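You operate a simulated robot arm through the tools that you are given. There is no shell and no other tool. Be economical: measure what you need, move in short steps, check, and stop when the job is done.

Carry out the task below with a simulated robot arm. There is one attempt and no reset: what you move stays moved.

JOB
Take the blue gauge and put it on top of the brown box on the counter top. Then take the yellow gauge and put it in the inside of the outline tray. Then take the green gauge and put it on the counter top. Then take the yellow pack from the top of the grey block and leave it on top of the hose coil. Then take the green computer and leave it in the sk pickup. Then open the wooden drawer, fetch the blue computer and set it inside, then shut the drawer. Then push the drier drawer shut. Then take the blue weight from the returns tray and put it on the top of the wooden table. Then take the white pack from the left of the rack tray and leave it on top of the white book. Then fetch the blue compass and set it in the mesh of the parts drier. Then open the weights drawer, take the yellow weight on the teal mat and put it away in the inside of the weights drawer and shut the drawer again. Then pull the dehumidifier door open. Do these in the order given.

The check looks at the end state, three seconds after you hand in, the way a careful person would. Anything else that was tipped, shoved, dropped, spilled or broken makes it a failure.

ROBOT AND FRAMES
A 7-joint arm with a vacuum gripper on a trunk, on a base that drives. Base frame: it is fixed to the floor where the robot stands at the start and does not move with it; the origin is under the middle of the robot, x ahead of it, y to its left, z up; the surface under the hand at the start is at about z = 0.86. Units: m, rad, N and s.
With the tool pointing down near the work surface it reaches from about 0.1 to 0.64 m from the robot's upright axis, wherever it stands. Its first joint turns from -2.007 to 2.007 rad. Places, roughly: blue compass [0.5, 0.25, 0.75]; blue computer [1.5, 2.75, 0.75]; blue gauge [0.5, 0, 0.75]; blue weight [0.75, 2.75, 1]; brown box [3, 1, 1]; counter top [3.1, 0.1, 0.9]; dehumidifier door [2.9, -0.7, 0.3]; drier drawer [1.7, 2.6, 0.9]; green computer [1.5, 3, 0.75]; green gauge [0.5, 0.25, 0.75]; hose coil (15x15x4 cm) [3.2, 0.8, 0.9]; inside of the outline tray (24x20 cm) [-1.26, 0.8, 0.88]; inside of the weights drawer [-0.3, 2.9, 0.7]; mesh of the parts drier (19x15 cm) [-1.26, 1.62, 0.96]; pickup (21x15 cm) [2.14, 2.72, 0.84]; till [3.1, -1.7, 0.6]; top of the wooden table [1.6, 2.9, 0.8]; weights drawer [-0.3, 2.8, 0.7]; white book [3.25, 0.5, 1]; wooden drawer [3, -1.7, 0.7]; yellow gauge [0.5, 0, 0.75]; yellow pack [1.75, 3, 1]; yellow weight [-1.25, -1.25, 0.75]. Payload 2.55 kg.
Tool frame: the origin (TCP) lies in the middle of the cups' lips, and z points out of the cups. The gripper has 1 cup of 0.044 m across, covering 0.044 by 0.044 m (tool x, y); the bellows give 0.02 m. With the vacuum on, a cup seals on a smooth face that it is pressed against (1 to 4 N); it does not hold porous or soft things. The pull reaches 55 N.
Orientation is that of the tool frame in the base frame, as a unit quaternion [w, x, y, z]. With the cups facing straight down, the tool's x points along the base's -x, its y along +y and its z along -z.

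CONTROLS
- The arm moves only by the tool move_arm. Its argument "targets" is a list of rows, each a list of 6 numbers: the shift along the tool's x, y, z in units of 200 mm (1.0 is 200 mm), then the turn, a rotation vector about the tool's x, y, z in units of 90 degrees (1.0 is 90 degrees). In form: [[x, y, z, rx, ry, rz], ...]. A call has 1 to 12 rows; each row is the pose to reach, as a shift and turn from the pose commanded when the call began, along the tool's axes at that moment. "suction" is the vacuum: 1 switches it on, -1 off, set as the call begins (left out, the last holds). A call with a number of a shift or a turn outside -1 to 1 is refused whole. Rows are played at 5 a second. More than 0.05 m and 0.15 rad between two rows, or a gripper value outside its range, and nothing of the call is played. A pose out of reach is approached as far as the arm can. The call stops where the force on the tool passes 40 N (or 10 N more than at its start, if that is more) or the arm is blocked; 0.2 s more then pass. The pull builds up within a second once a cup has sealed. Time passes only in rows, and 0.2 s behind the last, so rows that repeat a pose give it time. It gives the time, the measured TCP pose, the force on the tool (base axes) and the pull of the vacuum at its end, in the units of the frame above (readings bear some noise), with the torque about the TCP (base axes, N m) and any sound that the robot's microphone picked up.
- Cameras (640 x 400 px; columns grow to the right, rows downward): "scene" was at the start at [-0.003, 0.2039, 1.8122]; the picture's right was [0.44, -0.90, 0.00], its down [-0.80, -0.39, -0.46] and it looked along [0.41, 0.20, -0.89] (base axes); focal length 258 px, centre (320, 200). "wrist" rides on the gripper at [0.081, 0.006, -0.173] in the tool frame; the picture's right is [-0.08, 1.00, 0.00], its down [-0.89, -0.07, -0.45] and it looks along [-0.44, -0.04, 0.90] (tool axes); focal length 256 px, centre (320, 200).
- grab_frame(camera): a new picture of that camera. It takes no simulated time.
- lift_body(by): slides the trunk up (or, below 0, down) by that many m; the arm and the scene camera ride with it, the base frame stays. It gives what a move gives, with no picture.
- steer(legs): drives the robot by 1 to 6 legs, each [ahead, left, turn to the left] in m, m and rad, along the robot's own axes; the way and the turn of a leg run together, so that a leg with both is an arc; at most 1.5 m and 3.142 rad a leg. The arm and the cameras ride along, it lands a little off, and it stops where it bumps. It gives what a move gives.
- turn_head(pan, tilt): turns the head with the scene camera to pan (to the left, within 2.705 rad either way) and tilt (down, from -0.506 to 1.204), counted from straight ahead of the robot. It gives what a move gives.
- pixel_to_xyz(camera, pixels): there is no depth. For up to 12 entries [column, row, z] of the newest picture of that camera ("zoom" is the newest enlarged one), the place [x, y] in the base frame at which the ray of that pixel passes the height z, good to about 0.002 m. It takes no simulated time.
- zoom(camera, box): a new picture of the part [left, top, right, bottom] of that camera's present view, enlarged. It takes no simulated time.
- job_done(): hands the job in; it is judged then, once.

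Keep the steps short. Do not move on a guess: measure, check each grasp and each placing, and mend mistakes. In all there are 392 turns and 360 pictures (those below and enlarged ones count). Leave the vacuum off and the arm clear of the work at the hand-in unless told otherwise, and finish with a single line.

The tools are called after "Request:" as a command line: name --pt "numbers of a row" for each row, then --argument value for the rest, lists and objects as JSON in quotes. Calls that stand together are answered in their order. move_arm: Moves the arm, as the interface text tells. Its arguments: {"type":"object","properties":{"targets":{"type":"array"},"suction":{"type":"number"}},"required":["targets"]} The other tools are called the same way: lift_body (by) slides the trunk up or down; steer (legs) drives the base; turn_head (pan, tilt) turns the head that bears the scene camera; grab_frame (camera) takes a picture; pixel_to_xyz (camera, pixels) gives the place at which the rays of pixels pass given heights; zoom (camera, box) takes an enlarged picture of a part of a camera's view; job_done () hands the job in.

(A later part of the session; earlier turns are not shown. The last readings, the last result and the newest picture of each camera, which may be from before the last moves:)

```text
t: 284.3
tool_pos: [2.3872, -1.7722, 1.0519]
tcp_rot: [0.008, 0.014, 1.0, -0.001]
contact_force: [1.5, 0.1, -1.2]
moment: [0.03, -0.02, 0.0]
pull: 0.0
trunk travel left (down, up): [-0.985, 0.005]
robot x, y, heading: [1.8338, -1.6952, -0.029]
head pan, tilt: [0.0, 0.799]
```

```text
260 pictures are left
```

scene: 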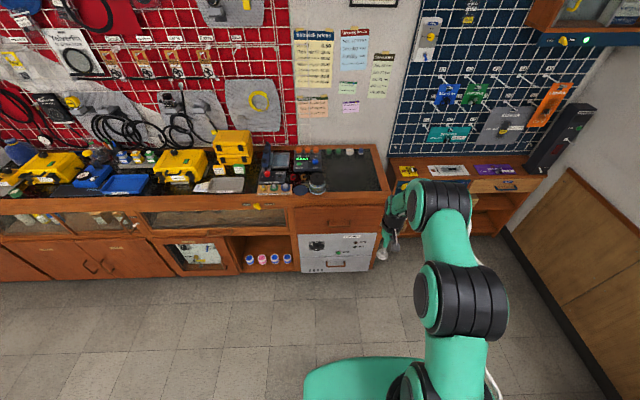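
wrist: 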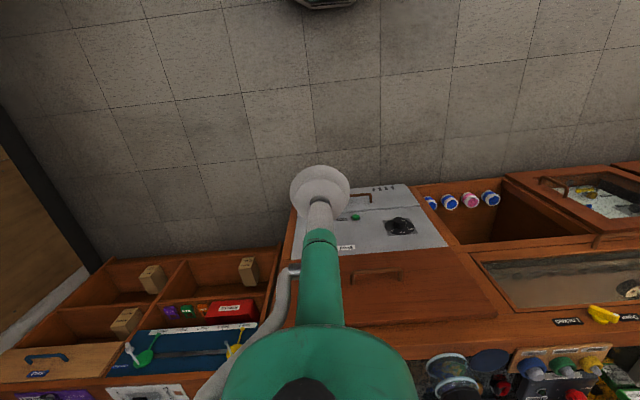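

Two candidate drawers; measure both.

Request:
pixel_to_xyz --camera "scene" --pixels '[[338, 222, 0.75], [338, 222, 0.7], [505, 187, 0.7], [505, 187, 0.75], [295, 235, 0.7], [382, 232, 0.7], [338, 255, 0.5]]'

Request:
zoom --camera "scene" --box '[240, 130, 400, 280]'

Request:
zoom --camera "scene" --box '[380, 130, 540, 250]'

```text
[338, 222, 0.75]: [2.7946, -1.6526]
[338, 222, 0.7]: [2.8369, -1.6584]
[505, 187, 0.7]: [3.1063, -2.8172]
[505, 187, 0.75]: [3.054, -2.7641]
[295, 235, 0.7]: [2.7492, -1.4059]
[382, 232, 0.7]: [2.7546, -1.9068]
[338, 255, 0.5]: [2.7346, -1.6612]
```

```text
2.67 times, centred on (320, 205) of scene
```

zoom: 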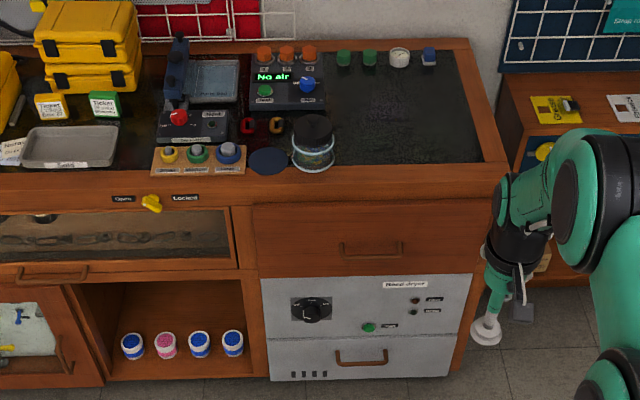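

```text
3.33 times, centred on (460, 190) of scene
```

zoom: 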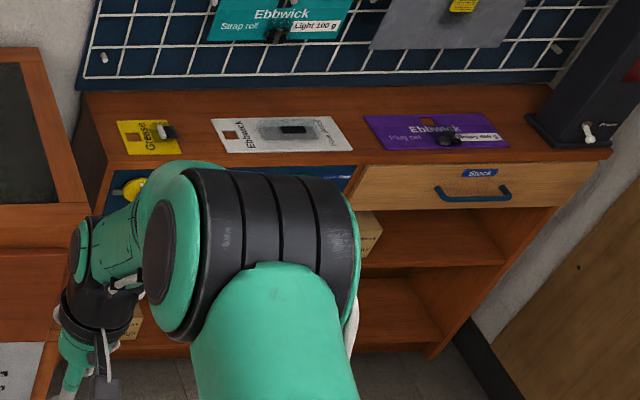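

The wooden drawer is in the counter's end (y≈-1.66). Find the heights of its front edges, and view from the wrist side.

Request:
pixel_to_xyz --camera "scene" --pixels '[[338, 207, 0.8], [338, 207, 0.75], [338, 207, 0.7], [338, 233, 0.65], [338, 233, 0.6], [338, 203, 0.872], [300, 222, 0.65], [300, 222, 0.7]]'

```text
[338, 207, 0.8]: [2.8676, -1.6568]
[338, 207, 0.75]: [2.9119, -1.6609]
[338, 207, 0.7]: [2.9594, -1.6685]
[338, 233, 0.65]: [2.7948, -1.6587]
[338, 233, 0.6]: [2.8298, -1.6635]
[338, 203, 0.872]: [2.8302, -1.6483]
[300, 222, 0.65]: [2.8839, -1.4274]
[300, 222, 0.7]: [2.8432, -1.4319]
```

Front plane ≈x 2.85, z 0.57–0.82. I'll seal the cup on the plain wood left of the handle (y≈-1.53, z≈0.70). First straighten up, lower the trunk and turn the tool horizontal.

Request:
steer --legs '[[0.1, 0.2, 0.028]]'

Request:
lift_body --by -0.3

Request:
move_arm --pt "0 0 0 0 -0.09 0" --pt "0 0 0 0 -0.18 0" --pt "0 0 0 0 -0.27 0" --pt "0 0 0 0 -0.36 0" --pt "0 0 0 0 -0.45 0" --pt "0 0 0 0 -0.54 0" --pt "0 0 0 0 -0.63 0" --pt "0 0 0 0 -0.72 0" --pt "0 0 0 0 -0.81 0" --pt "0 0 0 0 -0.9 0" --pt "0 0 0 0 -0.99 0" --pt "0 0 0 0 -1.0 0"

Request:
grab_frame --camera "wrist"

Request:
grab_frame --camera "scene"

```text
t: 286.0
tool_pos: [2.494, -1.5593, 1.0515]
tcp_rot: [0.007, 0.002, 1.0, -0.001]
contact_force: [-0.5, 0.0, 0.2]
moment: [-0.02, 0.01, 0.03]
pull: 0.0
trunk travel left (down, up): [-0.985, 0.005]
robot x, y, heading: [1.9456, -1.496, -0.0]
head pan, tilt: [0.0, 0.799]
```

```text
t: 289.0
tool_pos: [2.4922, -1.56, 0.752]
tcp_rot: [0.008, 0.001, 1.0, -0.001]
contact_force: [0.5, 0.0, -0.9]
moment: [0.0, 0.0, -0.01]
pull: 0.0
trunk travel left (down, up): [-0.685, 0.305]
robot x, y, heading: [1.9394, -1.4988, -0.005]
head pan, tilt: [0.0, 0.799]
```

```text
t: 291.6
tool_pos: [2.6067, -1.5757, 0.7495]
tcp_rot: [0.644, 0.002, 0.765, 0.003]
contact_force: [-0.5, -0.5, 0.6]
moment: [-0.01, 0.0, -0.03]
pull: 0.2
out of reach, approached as far as the arm can: row 5, 6, 7, 8, 9, 10, 11, 12
trunk travel left (down, up): [-0.685, 0.305]
robot x, y, heading: [1.9458, -1.4936, -0.003]
head pan, tilt: [0.0, 0.799]
```

```text
257 pictures are left
```

wrist: 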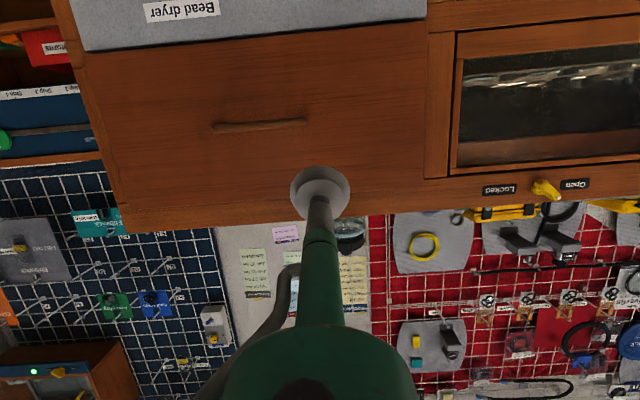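

```text
256 pictures are left
```

scene: 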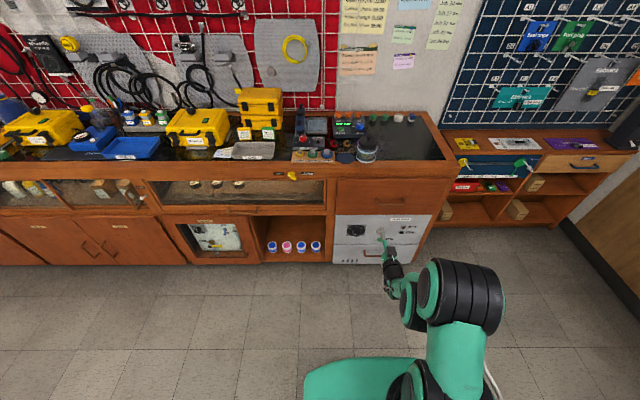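

Rotation stopped at 80° by reach; pull the TCP back 8 cm and finish the turn.

Request:
move_arm --pt "0 0 -0.2 0 0 0" --pt "0 0 -0.4 0 0 0" --pt "0 0 -0.6 0 0 0" --pt "0 0 -0.6 0 0 0"

```text
t: 292.6
tool_pos: [2.6045, -1.5851, 0.7498]
tcp_rot: [0.644, 0.002, 0.765, 0.002]
contact_force: [0.1, -0.6, 0.5]
moment: [0.0, 0.01, 0.0]
pull: 0.0
out of reach, approached as far as the arm can: row 1, 2, 3, 4
trunk travel left (down, up): [-0.685, 0.305]
robot x, y, heading: [1.9418, -1.4981, -0.002]
head pan, tilt: [0.0, 0.799]
```

Going further forward instead should suit the joints.

Request:
move_arm --pt "0 0 0.24 0 0 0" --pt "0 0 0.48 0 0 0" --pt "0 0 0.72 0 0 0" --pt "0 0 0.96 0 0 0" --pt "0 0 0.96 0 0 0"

```text
t: 293.9
tool_pos: [2.685, -1.568, 0.5774]
tcp_rot: [0.541, 0.017, 0.841, 0.019]
contact_force: [0.7, 0.6, -0.4]
moment: [-0.02, -0.02, 0.0]
pull: 0.1
out of reach, approached as far as the arm can: row 4, 5
trunk travel left (down, up): [-0.685, 0.305]
robot x, y, heading: [1.943, -1.4992, 0.002]
head pan, tilt: [0.0, 0.799]
stopped in row 5: the arm was blocked; the commanded pose is now the measured one
```

Request:
grab_frame --camera "wrist"

Request:
turn_head --pan 0 --tilt 1.15

Request:
grab_frame --camera "scene"

```text
255 pictures are left
```

wrist: 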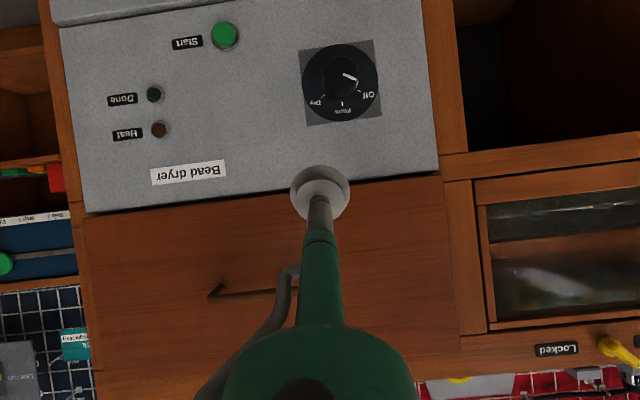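

```text
t: 294.7
tool_pos: [2.6873, -1.5691, 0.5813]
tcp_rot: [0.542, 0.016, 0.84, 0.02]
contact_force: [-0.2, 0.6, 0.2]
moment: [-0.05, 0.01, 0.02]
pull: 0.1
trunk travel left (down, up): [-0.685, 0.305]
robot x, y, heading: [1.944, -1.4992, -0.003]
head pan, tilt: [0.0, 1.15]
```

```text
254 pictures are left
```

scene: 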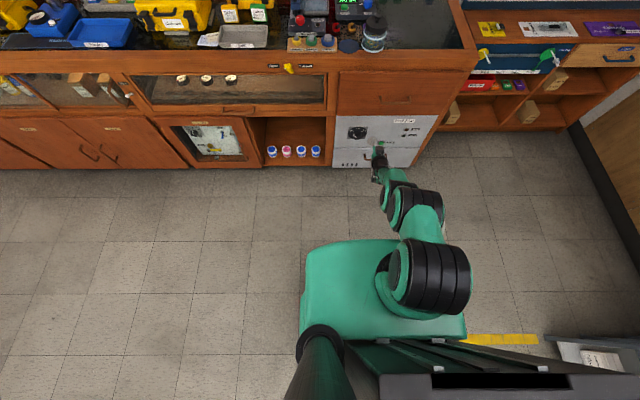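

The arm is stretched; a tool pitch of ~78° is enough for the bellows. Go back to about (2.6, -1.57, 0.745) at ~78°.

Request:
move_arm --pt "-0.1 0 -0.15 0 0 0" --pt "-0.22 0 -0.3 0 -0.03 0" --pt "-0.34 0 -0.45 0 -0.06 0" --pt "-0.46 0 -0.6 0 -0.09 0" --pt "-0.577 0 -0.73 0 -0.13 0" --pt "-0.577 0 -0.73 0 -0.13 0"

```text
t: 296.1
tool_pos: [2.5998, -1.5741, 0.7437]
tcp_rot: [0.624, 0.018, 0.781, 0.017]
contact_force: [0.3, 0.8, -0.9]
moment: [-0.01, 0.03, 0.0]
pull: 0.0
trunk travel left (down, up): [-0.685, 0.305]
robot x, y, heading: [1.9435, -1.496, -0.006]
head pan, tilt: [0.0, 1.15]
```

Reached at 77°. Test whether I can draw back 8 cm at this pitch (for slack), and look.

Request:
move_arm --pt "0.04 0 -0.19 0 0 0" --pt "0.09 0 -0.39 0 0 0" --pt "0.09 0 -0.39 0 0 0"

Request:
steer --legs '[[0.15, 0.04, 0]]'

Request:
grab_frame --camera "wrist"

```text
t: 296.9
tool_pos: [2.5863, -1.5831, 0.7276]
tcp_rot: [0.622, 0.018, 0.782, 0.018]
contact_force: [0.1, 0.3, 0.5]
moment: [-0.02, 0.01, 0.01]
pull: 0.0
out of reach, approached as far as the arm can: row 1, 2, 3
trunk travel left (down, up): [-0.685, 0.305]
robot x, y, heading: [1.9418, -1.4978, -0.005]
head pan, tilt: [0.0, 1.15]
```

```text
t: 298.3
tool_pos: [2.7381, -1.545, 0.7289]
tcp_rot: [0.623, 0.018, 0.782, 0.017]
contact_force: [-0.1, -0.3, 0.2]
moment: [-0.01, -0.03, -0.02]
pull: 0.0
trunk travel left (down, up): [-0.685, 0.305]
robot x, y, heading: [2.0951, -1.4585, -0.001]
head pan, tilt: [0.0, 1.15]
```

```text
253 pictures are left
```

wrist: 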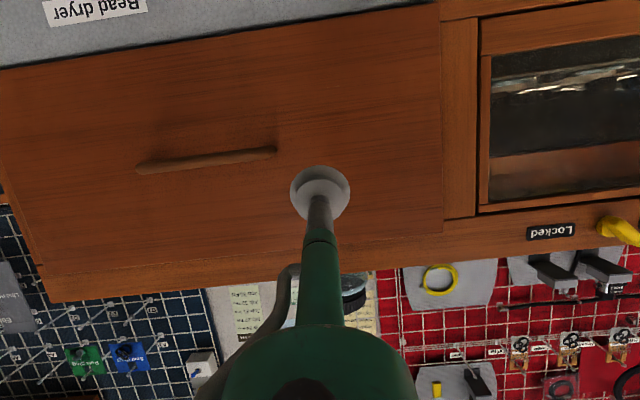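

Drive 8 cm closer, switch the vacuum on, and creep forward with the arm.

Request:
steer --legs '[[0.085, 0.01, 0]]'

Request:
move_arm --pt "0 0 0.02 0 0 0" --pt "0 0 0.04 0 0 0" --pt "0 0 0.06 0 0 0" --suction 1

```text
t: 299.4
tool_pos: [2.8225, -1.5354, 0.7271]
tcp_rot: [0.622, 0.019, 0.782, 0.017]
contact_force: [0.1, 0.1, 0.6]
moment: [0.0, -0.01, -0.05]
pull: 0.0
trunk travel left (down, up): [-0.685, 0.305]
robot x, y, heading: [2.1805, -1.4473, -0.004]
head pan, tilt: [0.0, 1.15]
```

```text
t: 300.2
tool_pos: [2.8335, -1.5342, 0.7258]
tcp_rot: [0.622, 0.019, 0.783, 0.017]
contact_force: [-0.9, 0.0, -0.3]
moment: [-0.02, 0.0, -0.04]
pull: 0.1
trunk travel left (down, up): [-0.685, 0.305]
robot x, y, heading: [2.1773, -1.4504, -0.006]
head pan, tilt: [0.0, 1.15]
```

Arm follows. Continue creeping (5 mm steps) along horizontal.

Request:
move_arm --pt "-0.005 0 0.025 0 0 0" --pt "-0.01 0 0.05 0 0 0" --pt "-0.015 0 0.075 0 0 0" --pt "-0.02 0 0.1 0 0 0" --pt "-0.025 0 0.125 0 0 0" --pt "-0.03 0 0.15 0 0 0" --pt "-0.03 0 0.15 0 0 0"

```text
t: 301.5
tool_pos: [2.8516, -1.5358, 0.7205]
tcp_rot: [0.619, 0.02, 0.785, 0.018]
contact_force: [-15.5, 0.2, 10.4]
moment: [0.08, -1.34, 0.28]
pull: 54.8
trunk travel left (down, up): [-0.685, 0.305]
robot x, y, heading: [2.1763, -1.4475, 0.001]
head pan, tilt: [0.0, 1.15]
stopped in row 6: the force on the tool passed its limit at 41 N (the readings are from after the stop); the commanded pose is now the measured one
```

Sealed on the drawer front. Pull it open by backing up, in steps.

Request:
steer --legs '[[-0.06, 0, 0]]'

Request:
grab_frame --camera "scene"

```text
t: 302.5
tool_pos: [2.7933, -1.5345, 0.7213]
tcp_rot: [0.619, 0.02, 0.785, 0.017]
contact_force: [0.8, 0.4, 9.4]
moment: [-0.22, -1.05, 0.15]
pull: 55.1
trunk travel left (down, up): [-0.685, 0.305]
robot x, y, heading: [2.1177, -1.4472, -0.006]
head pan, tilt: [0.0, 1.15]
```

```text
252 pictures are left
```

scene: 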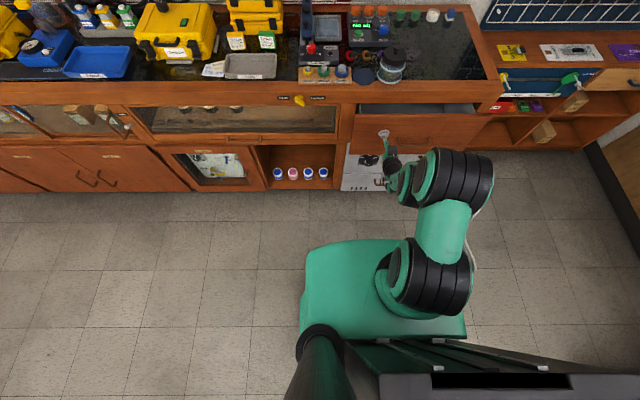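

It opens. Pull a further 0.16 m.

Request:
steer --legs '[[-0.16, 0, 0]]'

Request:
grab_frame --camera "scene"

```text
t: 303.9
tool_pos: [2.6373, -1.5351, 0.7205]
tcp_rot: [0.619, 0.019, 0.785, 0.018]
contact_force: [0.5, -3.4, 4.1]
moment: [-0.12, -1.07, 0.16]
pull: 55.4
trunk travel left (down, up): [-0.685, 0.305]
robot x, y, heading: [1.9575, -1.4505, -0.003]
head pan, tilt: [0.0, 1.15]
```

```text
251 pictures are left
```

scene: 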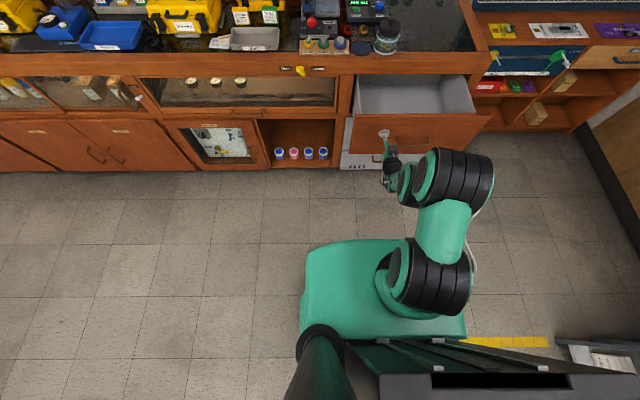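

Open 21 cm, enough. Release and back off.

Request:
move_arm --pt "0 0 0 0 0 0" --pt "0 0 0 0 0 0" --pt "0 0 0 0 0 0" --pt "0 0 0 0 0 0" --suction -1

Request:
steer --legs '[[-0.2, 0, 0]]'

Request:
grab_frame --camera "scene"

```text
t: 304.9
tool_pos: [2.6377, -1.5331, 0.7189]
tcp_rot: [0.618, 0.02, 0.786, 0.017]
contact_force: [-1.1, 0.4, 0.1]
moment: [-0.03, -0.02, -0.01]
pull: 0.1
trunk travel left (down, up): [-0.685, 0.305]
robot x, y, heading: [1.9609, -1.4505, -0.003]
head pan, tilt: [0.0, 1.15]
```

```text
t: 306.5
tool_pos: [2.4389, -1.5322, 0.7204]
tcp_rot: [0.618, 0.019, 0.786, 0.018]
contact_force: [0.6, 0.1, -0.3]
moment: [0.02, 0.02, 0.02]
pull: 0.1
trunk travel left (down, up): [-0.685, 0.305]
robot x, y, heading: [1.7615, -1.4467, -0.001]
head pan, tilt: [0.0, 1.15]
```

```text
250 pictures are left
```

scene: 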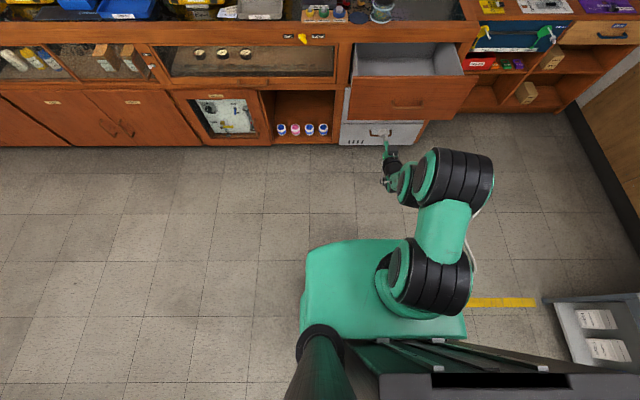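

Drawer stays open. Turn the tool back down while drawing in, then raise the trunk.

Request:
move_arm --pt "0.02 0 -0.06 0 0.085 0" --pt "0.03 0 -0.12 0 0.17 0" --pt "0.04 0 -0.18 0 0.255 0" --pt "0.06 0 -0.24 0 0.34 0" --pt "0.08 0 -0.3 0 0.425 0" --pt "0.09 0 -0.36 0 0.51 0" --pt "0.1 0 -0.42 0 0.595 0" --pt "0.12 0 -0.48 0 0.68 0" --pt "0.13 0 -0.54 0 0.765 0" --pt "0.14 0 -0.58 0 0.849 0" --pt "0.14 0 -0.58 0 0.849 0"

Request:
lift_body --by 0.3

Request:
move_arm --pt "0 0 0 0.033 0 0" --pt "0 0 0 0.033 0 0"

```text
t: 308.9
tool_pos: [2.3201, -1.5312, 0.7189]
tcp_rot: [-0.001, 0.004, 1.0, 0.025]
contact_force: [0.6, 0.8, -0.9]
moment: [0.03, -0.01, -0.01]
pull: 0.1
out of reach, approached as far as the arm can: row 8
trunk travel left (down, up): [-0.685, 0.305]
robot x, y, heading: [1.7567, -1.4435, -0.005]
head pan, tilt: [0.0, 1.15]
```

```text
t: 311.9
tool_pos: [2.3209, -1.5317, 1.0193]
tcp_rot: [0.0, 0.005, 1.0, 0.026]
contact_force: [-0.3, -0.4, 0.2]
moment: [0.02, 0.01, -0.01]
pull: 0.0
trunk travel left (down, up): [-0.985, 0.005]
robot x, y, heading: [1.7594, -1.4443, -0.005]
head pan, tilt: [0.0, 1.15]
```

```text
t: 312.5
tool_pos: [2.3206, -1.5316, 1.0199]
tcp_rot: [0.001, 0.004, 1.0, 0.001]
contact_force: [-0.4, 0.3, 0.8]
moment: [0.0, -0.02, 0.03]
pull: 0.0
trunk travel left (down, up): [-0.985, 0.005]
robot x, y, heading: [1.7587, -1.4463, 0.002]
head pan, tilt: [0.0, 1.15]
```

Tool is down again. Go back for the blue computer.

Request:
move_arm --pt "0 0 -0.2 0 0 0" --pt "0 0.2 -0.35 0 0 0" --pt "0 0.4 -0.4 0 0 0" --pt "0 0.4 -0.4 0 0 0"

Request:
steer --legs '[[0, 1.5, 0], [0, 1.5, 0], [-0.36, 0.25, 0], [0, 0, 1.57], [0.25, 0, 0]]'

Request:
grab_frame --camera "wrist"

```text
t: 313.5
tool_pos: [2.3202, -1.4527, 1.0993]
tcp_rot: [0.0, 0.005, 1.0, 0.0]
contact_force: [0.0, 0.5, 0.0]
moment: [0.05, 0.01, 0.01]
pull: 0.1
trunk travel left (down, up): [-0.985, 0.005]
robot x, y, heading: [1.7627, -1.4521, -0.004]
head pan, tilt: [0.0, 1.15]
```

```text
t: 335.3
tool_pos: [1.4375, 2.5886, 1.0988]
tcp_rot: [0.0, -0.701, 0.713, 0.0]
contact_force: [-0.4, -0.1, -0.2]
moment: [0.02, 0.01, -0.02]
pull: 0.1
trunk travel left (down, up): [-0.985, 0.005]
robot x, y, heading: [1.4292, 2.0269, 1.556]
head pan, tilt: [0.0, 1.15]
```

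```text
249 pictures are left
```

wrist: 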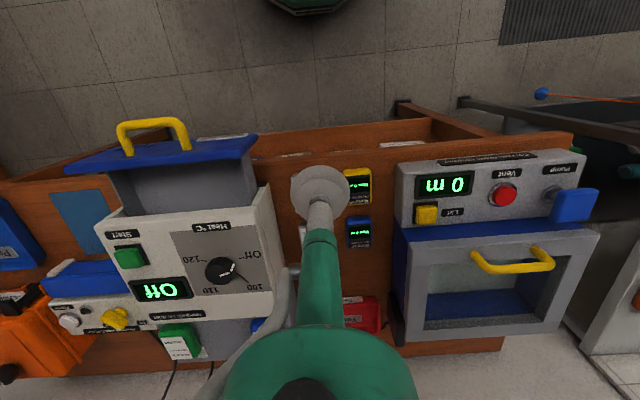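

Request:
steer --legs '[[0.18, 0.05, 0.015]]'

Request:
move_arm --pt "0 0 0.2 0 0 0" --pt "0 0 0.4 0 0 0" --pt "0 0 0.6 0 0 0" --pt "0 0 0.6 0 0 0"

Request:
grab_frame --camera "wrist"

```text
t: 336.9
tool_pos: [1.3795, 2.7675, 1.0992]
tcp_rot: [0.0, -0.705, 0.709, 0.0]
contact_force: [-0.2, -0.8, -0.1]
moment: [0.01, 0.06, 0.0]
pull: 0.0
trunk travel left (down, up): [-0.985, 0.005]
robot x, y, heading: [1.3726, 2.2028, 1.571]
head pan, tilt: [0.0, 1.15]
```

```text
t: 337.9
tool_pos: [1.3798, 2.7685, 0.9783]
tcp_rot: [-0.001, -0.706, 0.708, 0.0]
contact_force: [-0.1, -0.5, 0.3]
moment: [0.02, 0.0, -0.01]
pull: 0.1
trunk travel left (down, up): [-0.985, 0.005]
robot x, y, heading: [1.3773, 2.2054, 1.574]
head pan, tilt: [0.0, 1.15]
```

```text
248 pictures are left
```

wrist: 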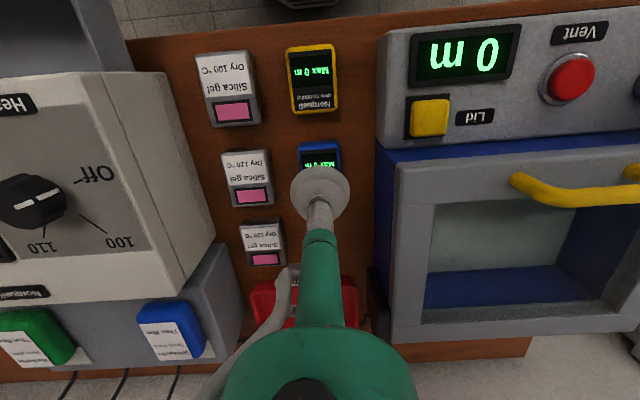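

Request:
pixel_to_xyz --camera "wrist" --pixels '[[320, 172, 0.865], [313, 80, 0.865], [299, 150, 0.865], [340, 148, 0.865]]'

```text
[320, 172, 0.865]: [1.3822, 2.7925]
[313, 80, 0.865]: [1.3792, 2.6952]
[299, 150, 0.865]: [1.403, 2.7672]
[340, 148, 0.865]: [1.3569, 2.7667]
```

Target (1.381, 2.793). Lower with vacuum on.

Request:
move_arm --pt "-0.12 -0.005 0.1 0 0 0" --pt "-0.12 -0.005 0.3 0 0 0" --pt "-0.12 -0.005 0.48 0 0 0" --pt "-0.12 -0.005 0.53 0 0 0" --pt "-0.12 -0.005 0.545 0 0 0" --pt "-0.12 -0.005 0.555 0 0 0" --pt "-0.12 -0.005 0.565 0 0 0" --pt "-0.12 -0.005 0.575 0 0 0" --suction 1

```text
t: 339.7
tool_pos: [1.3822, 2.7921, 0.8652]
tcp_rot: [0.001, -0.706, 0.709, 0.001]
contact_force: [-0.9, -0.6, 7.6]
moment: [-0.18, -0.02, -0.02]
pull: 55.3
trunk travel left (down, up): [-0.985, 0.005]
robot x, y, heading: [1.3796, 2.2053, 1.569]
head pan, tilt: [0.0, 1.15]
```

Sealed. Lift, and drive back to the open drawer.

Request:
move_arm --pt "0 0 -0.05 0 0 0" --pt "0 0 -0.25 0 0 0" --pt "0 0 -0.5 0 0 0" --pt "0 0 -0.75 0 0 0" --pt "0 0 -1.0 0 0 0" --pt "0 0 -1.0 0 0 0"

Request:
steer --legs '[[-0.45, 0, 0], [0, 0, -1.57], [0.4, -0.3, 0], [0, -1.5, 0], [0, -1.45, 0]]'

Request:
turn_head --pan -0.1 --tilt 0.9

Request:
grab_frame --camera "scene"

Request:
grab_frame --camera "wrist"

```text
t: 341.1
tool_pos: [1.3814, 2.79, 1.0641]
tcp_rot: [-0.001, -0.706, 0.708, -0.001]
contact_force: [0.8, 0.6, -0.5]
moment: [-0.03, 0.01, 0.02]
pull: 55.4
trunk travel left (down, up): [-0.985, 0.005]
robot x, y, heading: [1.3762, 2.208, 1.575]
head pan, tilt: [0.0, 1.15]
```

```text
t: 364.0
tool_pos: [2.3273, -1.4956, 1.0638]
tcp_rot: [0.001, 0.007, 1.0, 0.0]
contact_force: [-0.1, 0.1, -0.7]
moment: [0.04, 0.02, -0.02]
pull: 54.9
trunk travel left (down, up): [-0.985, 0.005]
robot x, y, heading: [1.7447, -1.485, -0.007]
head pan, tilt: [0.0, 1.15]
```

```text
t: 364.7
tool_pos: [2.3279, -1.4963, 1.0637]
tcp_rot: [0.0, 0.007, 1.0, 0.0]
contact_force: [0.3, 0.6, -1.3]
moment: [0.01, -0.02, 0.0]
pull: 54.9
trunk travel left (down, up): [-0.985, 0.005]
robot x, y, heading: [1.7429, -1.4885, -0.006]
head pan, tilt: [-0.099, 0.901]
```

```text
247 pictures are left
```

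scene: 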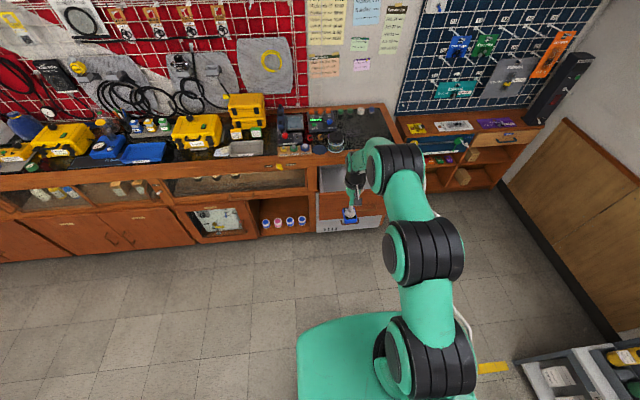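

```text
246 pictures are left
```

wrist: 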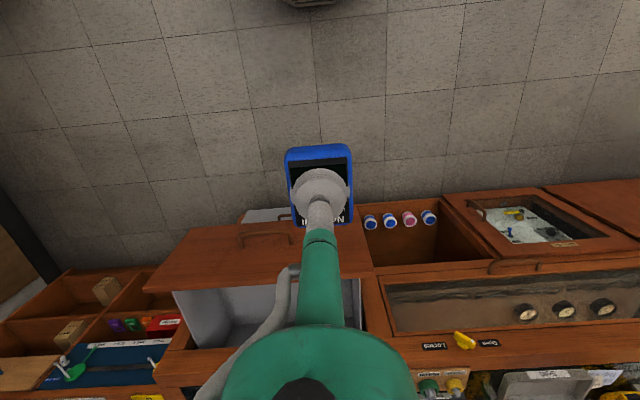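

Drive ahead 0.38 and right 0.16 to come over the drawer.

Request:
steer --legs '[[0.38, -0.16, 0.006]]'

Request:
grab_frame --camera "wrist"

```text
t: 367.3
tool_pos: [2.7053, -1.6553, 1.0646]
tcp_rot: [0.0, 0.004, 1.0, 0.0]
contact_force: [0.5, 0.0, -1.5]
moment: [0.01, 0.01, -0.04]
pull: 55.3
trunk travel left (down, up): [-0.985, 0.005]
robot x, y, heading: [2.1203, -1.6487, -0.001]
head pan, tilt: [-0.099, 0.901]
```

```text
245 pictures are left
```

wrist: 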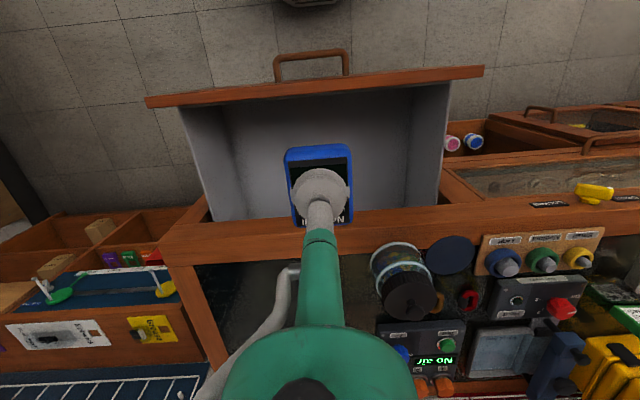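

Request:
pixel_to_xyz --camera "wrist" --pixels '[[320, 92, 0.8], [250, 230, 0.872], [182, 108, 0.77], [450, 85, 0.77], [240, 120, 0.6], [330, 145, 0.6]]'

```text
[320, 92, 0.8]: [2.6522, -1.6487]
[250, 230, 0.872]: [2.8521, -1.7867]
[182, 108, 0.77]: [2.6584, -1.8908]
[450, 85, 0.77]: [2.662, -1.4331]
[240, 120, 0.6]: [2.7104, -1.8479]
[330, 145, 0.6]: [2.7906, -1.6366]
```

Interior x 2.66–2.85. Aim for x≈2.77. Drive 0.065, lower the trunk 0.2 and look again.

Request:
steer --legs '[[0.062, 0, 0]]'

Request:
lift_body --by -0.22

Request:
grab_frame --camera "wrist"

Request:
grab_frame --camera "scene"

```text
t: 368.2
tool_pos: [2.7673, -1.6538, 1.065]
tcp_rot: [0.0, 0.004, 1.0, 0.0]
contact_force: [0.1, 0.1, -1.6]
moment: [0.0, 0.01, -0.03]
pull: 54.5
trunk travel left (down, up): [-0.985, 0.005]
robot x, y, heading: [2.1866, -1.647, -0.006]
head pan, tilt: [-0.099, 0.901]
```

```text
t: 370.6
tool_pos: [2.7676, -1.656, 0.8444]
tcp_rot: [0.001, 0.003, 1.0, 0.0]
contact_force: [-1.1, -0.2, -0.9]
moment: [0.01, -0.02, 0.02]
pull: 54.4
trunk travel left (down, up): [-0.765, 0.225]
robot x, y, heading: [2.1842, -1.6434, -0.004]
head pan, tilt: [-0.099, 0.901]
```

```text
244 pictures are left
```

wrist: 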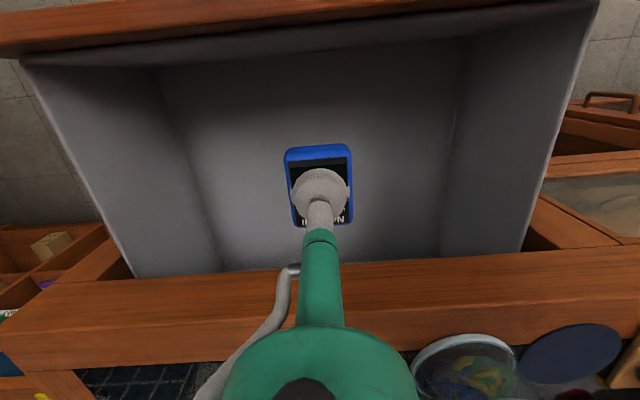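

```text
243 pictures are left
```

scene: 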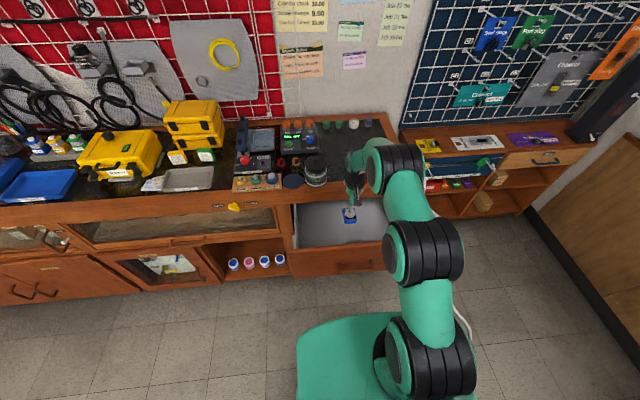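

Clear. Lower the arm into the drawer to z≈0.70.

Request:
move_arm --pt "0 0 0.2 0 0 0" --pt "0 0 0.4 0 0 0" --pt "0 0 0.6 0 0 0" --pt "0 0 0.7 0 0 0" --pt "0 0 0.7 0 0 0"

Request:
grab_frame --camera "wrist"

```text
t: 371.8
tool_pos: [2.7703, -1.656, 0.7039]
tcp_rot: [0.0, 0.004, 1.0, 0.0]
contact_force: [0.0, 0.1, -0.3]
moment: [0.0, 0.0, 0.0]
pull: 55.1
trunk travel left (down, up): [-0.765, 0.225]
robot x, y, heading: [2.1828, -1.6516, -0.003]
head pan, tilt: [-0.099, 0.901]
```

```text
242 pictures are left
```

wrist: 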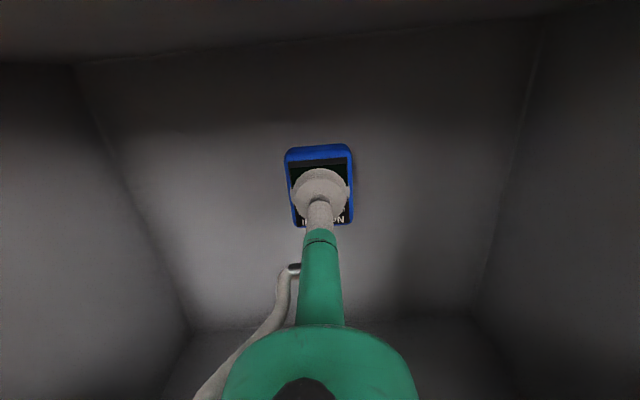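

Request:
move_arm --pt "0 0 0.03 0 0 0" --pt "0 0 0.06 0 0 0" --pt "0 0 0.09 0 0 0" --pt "0 0 0.12 0 0 0" --pt "0 0 0.14 0 0 0" --pt "0 0 0.16 0 0 0" --pt "0 0 0.18 0 0 0" --pt "0 0 0.2 0 0 0" --pt "0 0 0.22 0 0 0" --pt "0 0 0.24 0 0 0" --pt "0 0 0.26 0 0 0"

```text
t: 374.2
tool_pos: [2.7671, -1.6554, 0.6517]
tcp_rot: [0.001, 0.004, 1.0, 0.0]
contact_force: [0.9, 0.2, -1.0]
moment: [0.01, 0.01, 0.0]
pull: 54.4
trunk travel left (down, up): [-0.765, 0.225]
robot x, y, heading: [2.183, -1.6497, 0.002]
head pan, tilt: [-0.099, 0.901]
```

Request:
move_arm --pt "0 0 0.02 0 0 0" --pt "0 0 0.04 0 0 0" --pt "0 0 0.06 0 0 0" --pt "0 0 0.08 0 0 0" --pt "0 0 0.1 0 0 0" --pt "0 0 0.12 0 0 0" --pt "0 0 0.14 0 0 0" --pt "0 0 0.16 0 0 0" --pt "0 0 0.18 0 0 0" --pt "0 0 0.2 0 0 0" --pt "0 0 0.22 0 0 0"

```text
t: 376.6
tool_pos: [2.7787, -1.6556, 0.6176]
tcp_rot: [0.011, 0.003, 1.0, 0.0]
contact_force: [-0.1, 1.1, 12.2]
moment: [0.01, 0.44, -0.01]
pull: 54.7
trunk travel left (down, up): [-0.765, 0.225]
robot x, y, heading: [2.185, -1.6485, -0.006]
head pan, tilt: [-0.099, 0.901]
stopped in row 11: the force on the tool passed its limit at 40 N (the readings are from after the stop); the commanded pose is now the measured one
```

On the drawer floor. Release and rise.

Request:
move_arm --pt "0 0 0 0 0 0" --pt "0 0 0 0 0 0" --pt "0 0 0 0 0 0" --pt "0 0 -0.05 0 0 0" --pt "0 0 -0.25 0 0 0" --pt "0 0 -0.45 0 0 0" --pt "0 0 -0.65 0 0 0" --pt "0 0 -0.85 0 0 0" --pt "0 0 -1.0 0 0 0" --pt "0 0 -1.0 0 0 0" --suction -1

Request:
lift_body --by 0.2

Request:
grab_frame --camera "wrist"

```text
t: 378.8
tool_pos: [2.7726, -1.6542, 0.816]
tcp_rot: [0.008, 0.004, 1.0, 0.0]
contact_force: [0.3, 0.7, 0.9]
moment: [0.03, -0.04, -0.01]
pull: 0.0
trunk travel left (down, up): [-0.765, 0.225]
robot x, y, heading: [2.1832, -1.6499, -0.004]
head pan, tilt: [-0.099, 0.901]
```

```text
t: 381.0
tool_pos: [2.7716, -1.6547, 1.0151]
tcp_rot: [0.008, 0.004, 1.0, 0.0]
contact_force: [-0.8, 0.1, -1.0]
moment: [-0.01, 0.01, -0.02]
pull: 0.0
trunk travel left (down, up): [-0.965, 0.025]
robot x, y, heading: [2.1822, -1.6474, -0.004]
head pan, tilt: [-0.099, 0.901]
```

```text
241 pictures are left
```

wrist: 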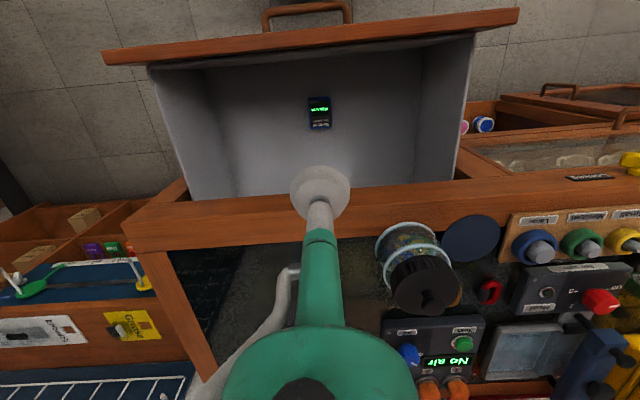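

Blue computer lies in the drawer. Back off, lower, and turn the tool forward again to push the drawer shut left of the handle.

Request:
steer --legs '[[-0.42, 0.12, 0]]'

Request:
lift_body --by -0.28

Request:
move_arm --pt "-0.04 0 0 0 -0.085 0" --pt "-0.08 0 0 0 -0.17 0" --pt "-0.12 0 0 0 -0.255 0" --pt "-0.16 0 0 0 -0.34 0" --pt "-0.2 0 0 0 -0.425 0" --pt "-0.24 0 0 0 -0.51 0" --pt "-0.28 0 0 0 -0.595 0" --pt "-0.32 0 0 0 -0.68 0" --pt "-0.36 0 0 0 -0.765 0" --pt "-0.38 0 0 0 -0.85 0" --pt "-0.38 0 0 0 -0.85 0"

Request:
grab_frame --camera "wrist"

```text
t: 383.6
tool_pos: [2.353, -1.534, 1.0159]
tcp_rot: [0.008, 0.004, 1.0, 0.0]
contact_force: [0.8, 0.1, -0.3]
moment: [0.01, -0.02, 0.0]
pull: 0.1
trunk travel left (down, up): [-0.965, 0.025]
robot x, y, heading: [1.7648, -1.5264, -0.0]
head pan, tilt: [-0.099, 0.901]
```

```text
t: 386.5
tool_pos: [2.3546, -1.5335, 0.7354]
tcp_rot: [0.008, 0.002, 1.0, 0.0]
contact_force: [-0.3, 0.2, 0.5]
moment: [-0.03, -0.02, 0.02]
pull: 0.1
trunk travel left (down, up): [-0.685, 0.305]
robot x, y, heading: [1.763, -1.5263, -0.005]
head pan, tilt: [-0.099, 0.901]
```

```text
t: 388.9
tool_pos: [2.4292, -1.5347, 0.7363]
tcp_rot: [0.626, 0.003, 0.78, -0.003]
contact_force: [-0.3, -0.8, 0.0]
moment: [0.01, 0.01, -0.01]
pull: 0.1
trunk travel left (down, up): [-0.685, 0.305]
robot x, y, heading: [1.7615, -1.5244, -0.0]
head pan, tilt: [-0.099, 0.901]
```

```text
240 pictures are left
```

wrist: 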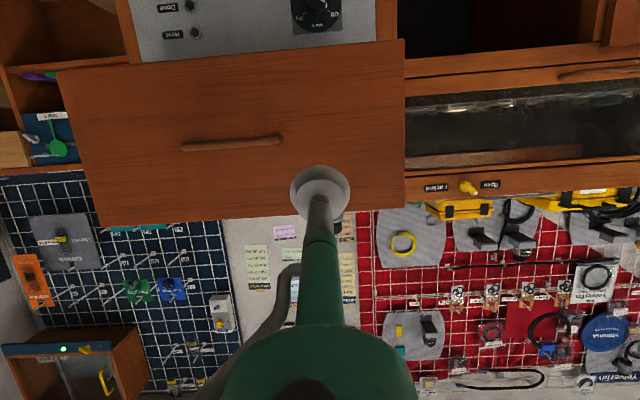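

Good pose. Push: drive forward in steps.

Request:
steer --legs '[[0.22, 0, 0]]'

Request:
steer --legs '[[0.15, 0, 0]]'

Request:
grab_frame --camera "scene"

```text
t: 390.6
tool_pos: [2.6517, -1.5343, 0.7362]
tcp_rot: [0.625, 0.003, 0.781, -0.002]
contact_force: [-0.5, 0.0, 0.7]
moment: [0.01, 0.02, -0.02]
pull: 0.0
trunk travel left (down, up): [-0.685, 0.305]
robot x, y, heading: [1.986, -1.5244, -0.0]
head pan, tilt: [-0.099, 0.901]
```

```text
t: 391.9
tool_pos: [2.8003, -1.5348, 0.7355]
tcp_rot: [0.625, 0.002, 0.78, -0.002]
contact_force: [0.2, 0.4, 0.3]
moment: [-0.02, 0.02, 0.01]
pull: 0.0
trunk travel left (down, up): [-0.685, 0.305]
robot x, y, heading: [2.1355, -1.5248, -0.003]
head pan, tilt: [-0.099, 0.901]
```

```text
239 pictures are left
```

scene: 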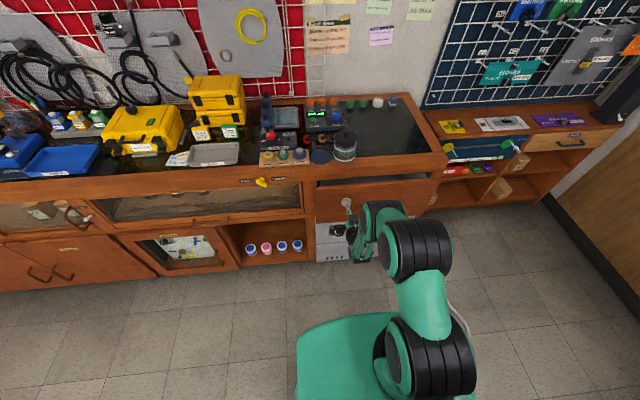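

Drawer is moving in; a few more centimetres.

Request:
steer --legs '[[0.05, 0, 0]]'

Request:
move_arm --pt "0 0 0.02 0 0 0" --pt "0 0 0.04 0 0 0" --pt "0 0 0.06 0 0 0" --pt "0 0 0.08 0 0 0"

Request:
zoom --camera "scene" --box '[270, 130, 470, 280]'

```text
t: 392.8
tool_pos: [2.851, -1.5344, 0.7351]
tcp_rot: [0.626, 0.003, 0.78, -0.003]
contact_force: [-1.1, 0.1, -0.4]
moment: [0.03, -0.03, 0.02]
pull: 0.0
trunk travel left (down, up): [-0.685, 0.305]
robot x, y, heading: [2.1862, -1.531, 0.001]
head pan, tilt: [-0.099, 0.901]
```

```text
t: 393.8
tool_pos: [2.8654, -1.5341, 0.7336]
tcp_rot: [0.625, 0.003, 0.78, -0.003]
contact_force: [-6.7, -0.2, -1.6]
moment: [0.0, -0.12, -0.03]
pull: 0.1
trunk travel left (down, up): [-0.685, 0.305]
robot x, y, heading: [2.1852, -1.5258, -0.002]
head pan, tilt: [-0.099, 0.901]
```

```text
2.67 times, centred on (370, 205) of scene
```

zoom: 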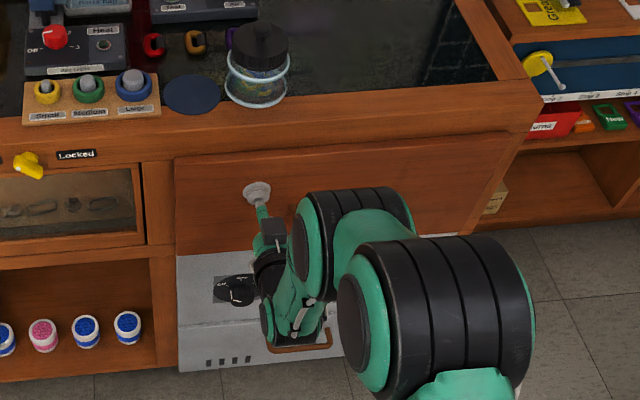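

Push a bit firmer to be sure it's home.

Request:
move_arm --pt "0 0 0.015 0 0 0" --pt "0 0 0.03 0 0 0" --pt "0 0 0.045 0 0 0" --pt "0 0 0.06 0 0 0"

```text
t: 394.7
tool_pos: [2.8661, -1.5341, 0.7278]
tcp_rot: [0.623, 0.003, 0.782, -0.002]
contact_force: [-17.1, -0.6, 6.7]
moment: [0.02, -0.31, -0.02]
pull: 0.2
trunk travel left (down, up): [-0.685, 0.305]
robot x, y, heading: [2.1834, -1.5253, -0.007]
head pan, tilt: [-0.099, 0.901]
stopped in row 4: the force on the tool passed its limit at 43 N (the readings are from after the stop); the commanded pose is now the measured one
```

Fully shut. Back off and verify, then drive to the drier drawer keeping the forward tool pose.

Request:
steer --legs '[[-0.4, 0, 0]]'

Request:
zoom --camera "scene" --box '[230, 90, 470, 280]'

Request:
lift_body --by 0.15

Request:
steer --legs '[[0, 1.5, 0], [0, 1.5, 0], [-0.1, 0.05, 0], [0, 0, 1.57]]'

Request:
turn_head --pan 0 --tilt 0.7

Request:
grab_frame --camera "scene"

Request:
grab_frame --camera "wrist"

```text
t: 397.2
tool_pos: [2.4697, -1.5321, 0.7292]
tcp_rot: [0.624, 0.0, 0.781, 0.0]
contact_force: [0.0, -0.2, 0.8]
moment: [-0.04, -0.01, 0.01]
pull: 0.1
trunk travel left (down, up): [-0.685, 0.305]
robot x, y, heading: [1.782, -1.5281, 0.004]
head pan, tilt: [-0.099, 0.901]
```

```text
2.11 times, centred on (350, 185) of scene
```

zoom: 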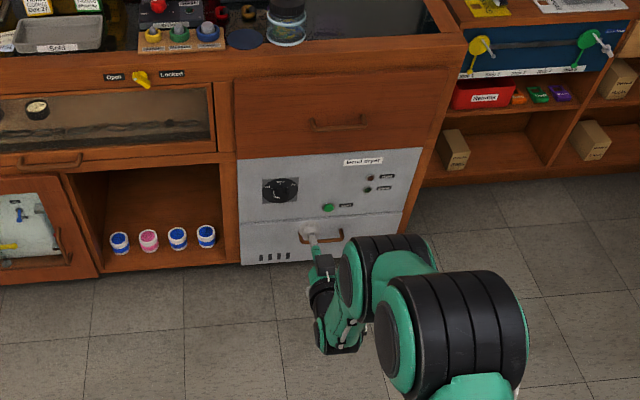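

```text
t: 398.9
tool_pos: [2.4705, -1.5322, 0.8783]
tcp_rot: [0.623, 0.001, 0.782, -0.001]
contact_force: [-0.5, -0.6, 1.0]
moment: [0.02, -0.03, -0.02]
pull: 0.1
trunk travel left (down, up): [-0.835, 0.155]
robot x, y, heading: [1.7821, -1.528, -0.0]
head pan, tilt: [-0.099, 0.901]
```

```text
t: 418.0
tool_pos: [1.6671, 2.2, 0.8791]
tcp_rot: [-0.439, 0.555, -0.551, -0.443]
contact_force: [0.1, -0.6, -0.1]
moment: [0.02, 0.03, -0.01]
pull: 0.1
trunk travel left (down, up): [-0.835, 0.155]
robot x, y, heading: [1.6701, 1.5183, 1.588]
head pan, tilt: [-0.099, 0.901]
```

```text
t: 418.8
tool_pos: [1.6686, 2.2011, 0.8779]
tcp_rot: [-0.439, 0.555, -0.551, -0.442]
contact_force: [0.0, 0.1, 0.3]
moment: [0.0, 0.0, 0.01]
pull: 0.1
trunk travel left (down, up): [-0.835, 0.155]
robot x, y, heading: [1.6699, 1.5117, 1.583]
head pan, tilt: [0.0, 0.7]
```

```text
236 pictures are left
```

scene: 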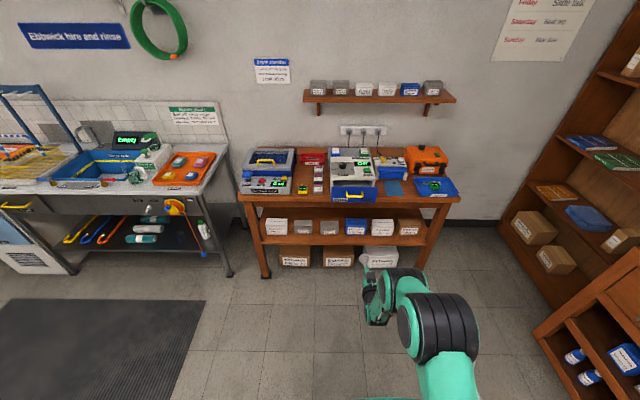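

```text
235 pictures are left
```

wrist: 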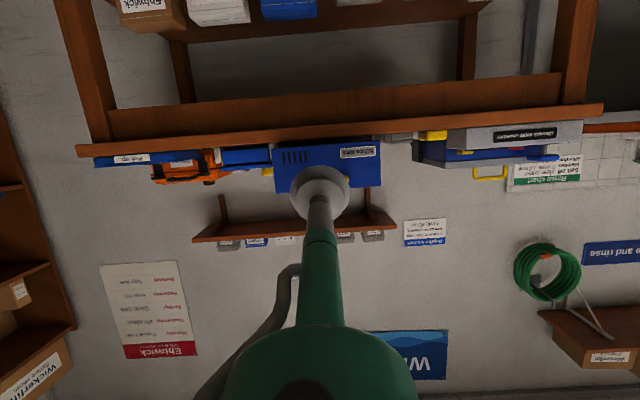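

Wooden drawer is shut. Now measure the blue drier drawer's front.

Request:
zoom --camera "scene" --box '[300, 140, 420, 215]'

Request:
zoom --camera "wrist" --box '[240, 110, 420, 220]'

Request:
pixel_to_xyz --camera "scene" --pixels '[[331, 187, 0.91], [377, 187, 0.91], [334, 203, 0.85], [376, 202, 0.85], [354, 195, 0.88]]'

```text
5.33 times, centred on (360, 178) of scene
```

zoom: 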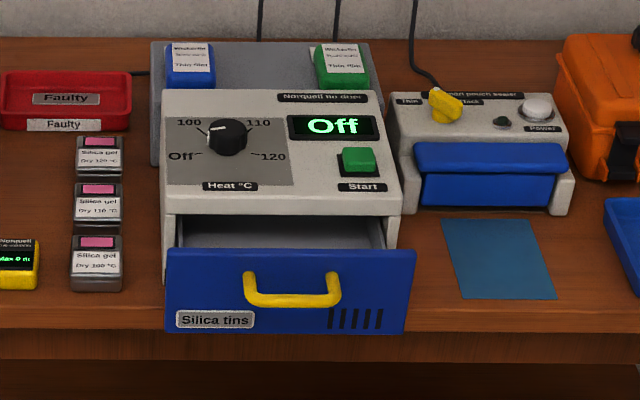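

```text
3.56 times, centred on (330, 165) of wrist
```

zoom: 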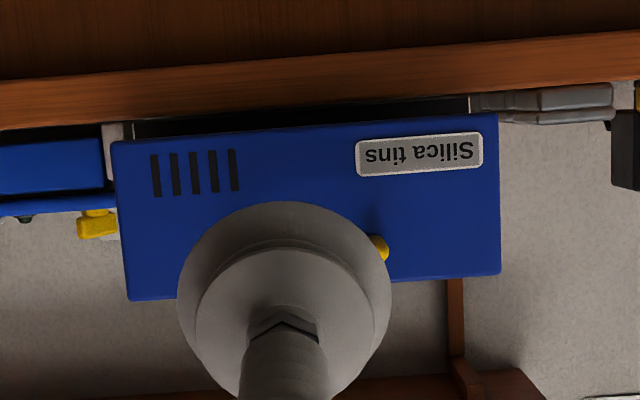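

```text
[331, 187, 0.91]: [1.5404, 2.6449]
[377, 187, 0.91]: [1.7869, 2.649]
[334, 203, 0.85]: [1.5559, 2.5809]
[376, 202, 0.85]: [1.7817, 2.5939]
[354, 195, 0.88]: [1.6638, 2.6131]
```

Front centre x≈1.655, handle bar at z≈0.88 — right in line with the cup. Drive up to it.

Request:
steer --legs '[[0.3, 0, -0.01]]'

Request:
grab_frame --camera "wrist"

Request:
grab_frame --camera "scene"

```text
t: 420.8
tool_pos: [1.6726, 2.5016, 0.878]
tcp_rot: [0.441, -0.553, 0.553, 0.44]
contact_force: [0.0, -0.3, -0.8]
moment: [0.02, -0.02, 0.04]
pull: 0.0
trunk travel left (down, up): [-0.835, 0.155]
robot x, y, heading: [1.6654, 1.8204, 1.572]
head pan, tilt: [0.0, 0.7]
```

```text
232 pictures are left
```

wrist: 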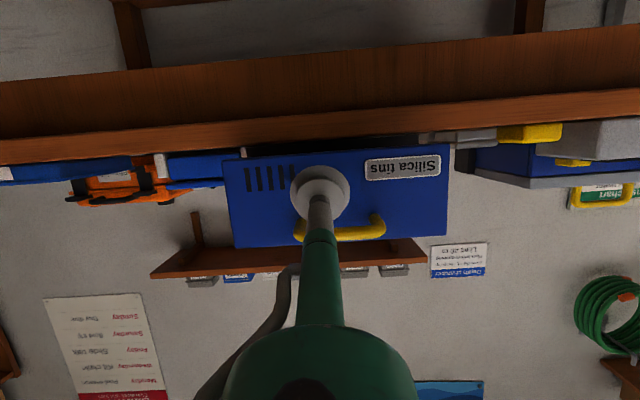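

```text
231 pictures are left
```

scene: 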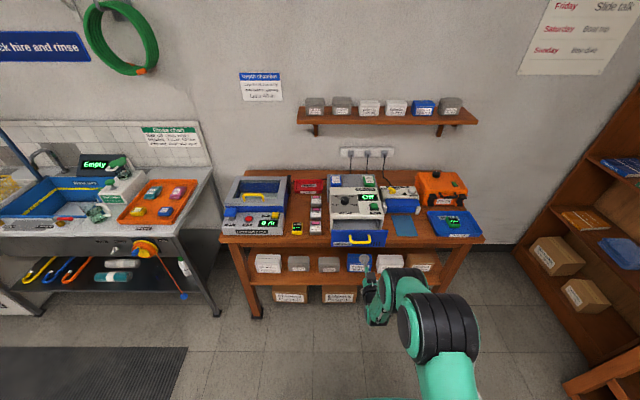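

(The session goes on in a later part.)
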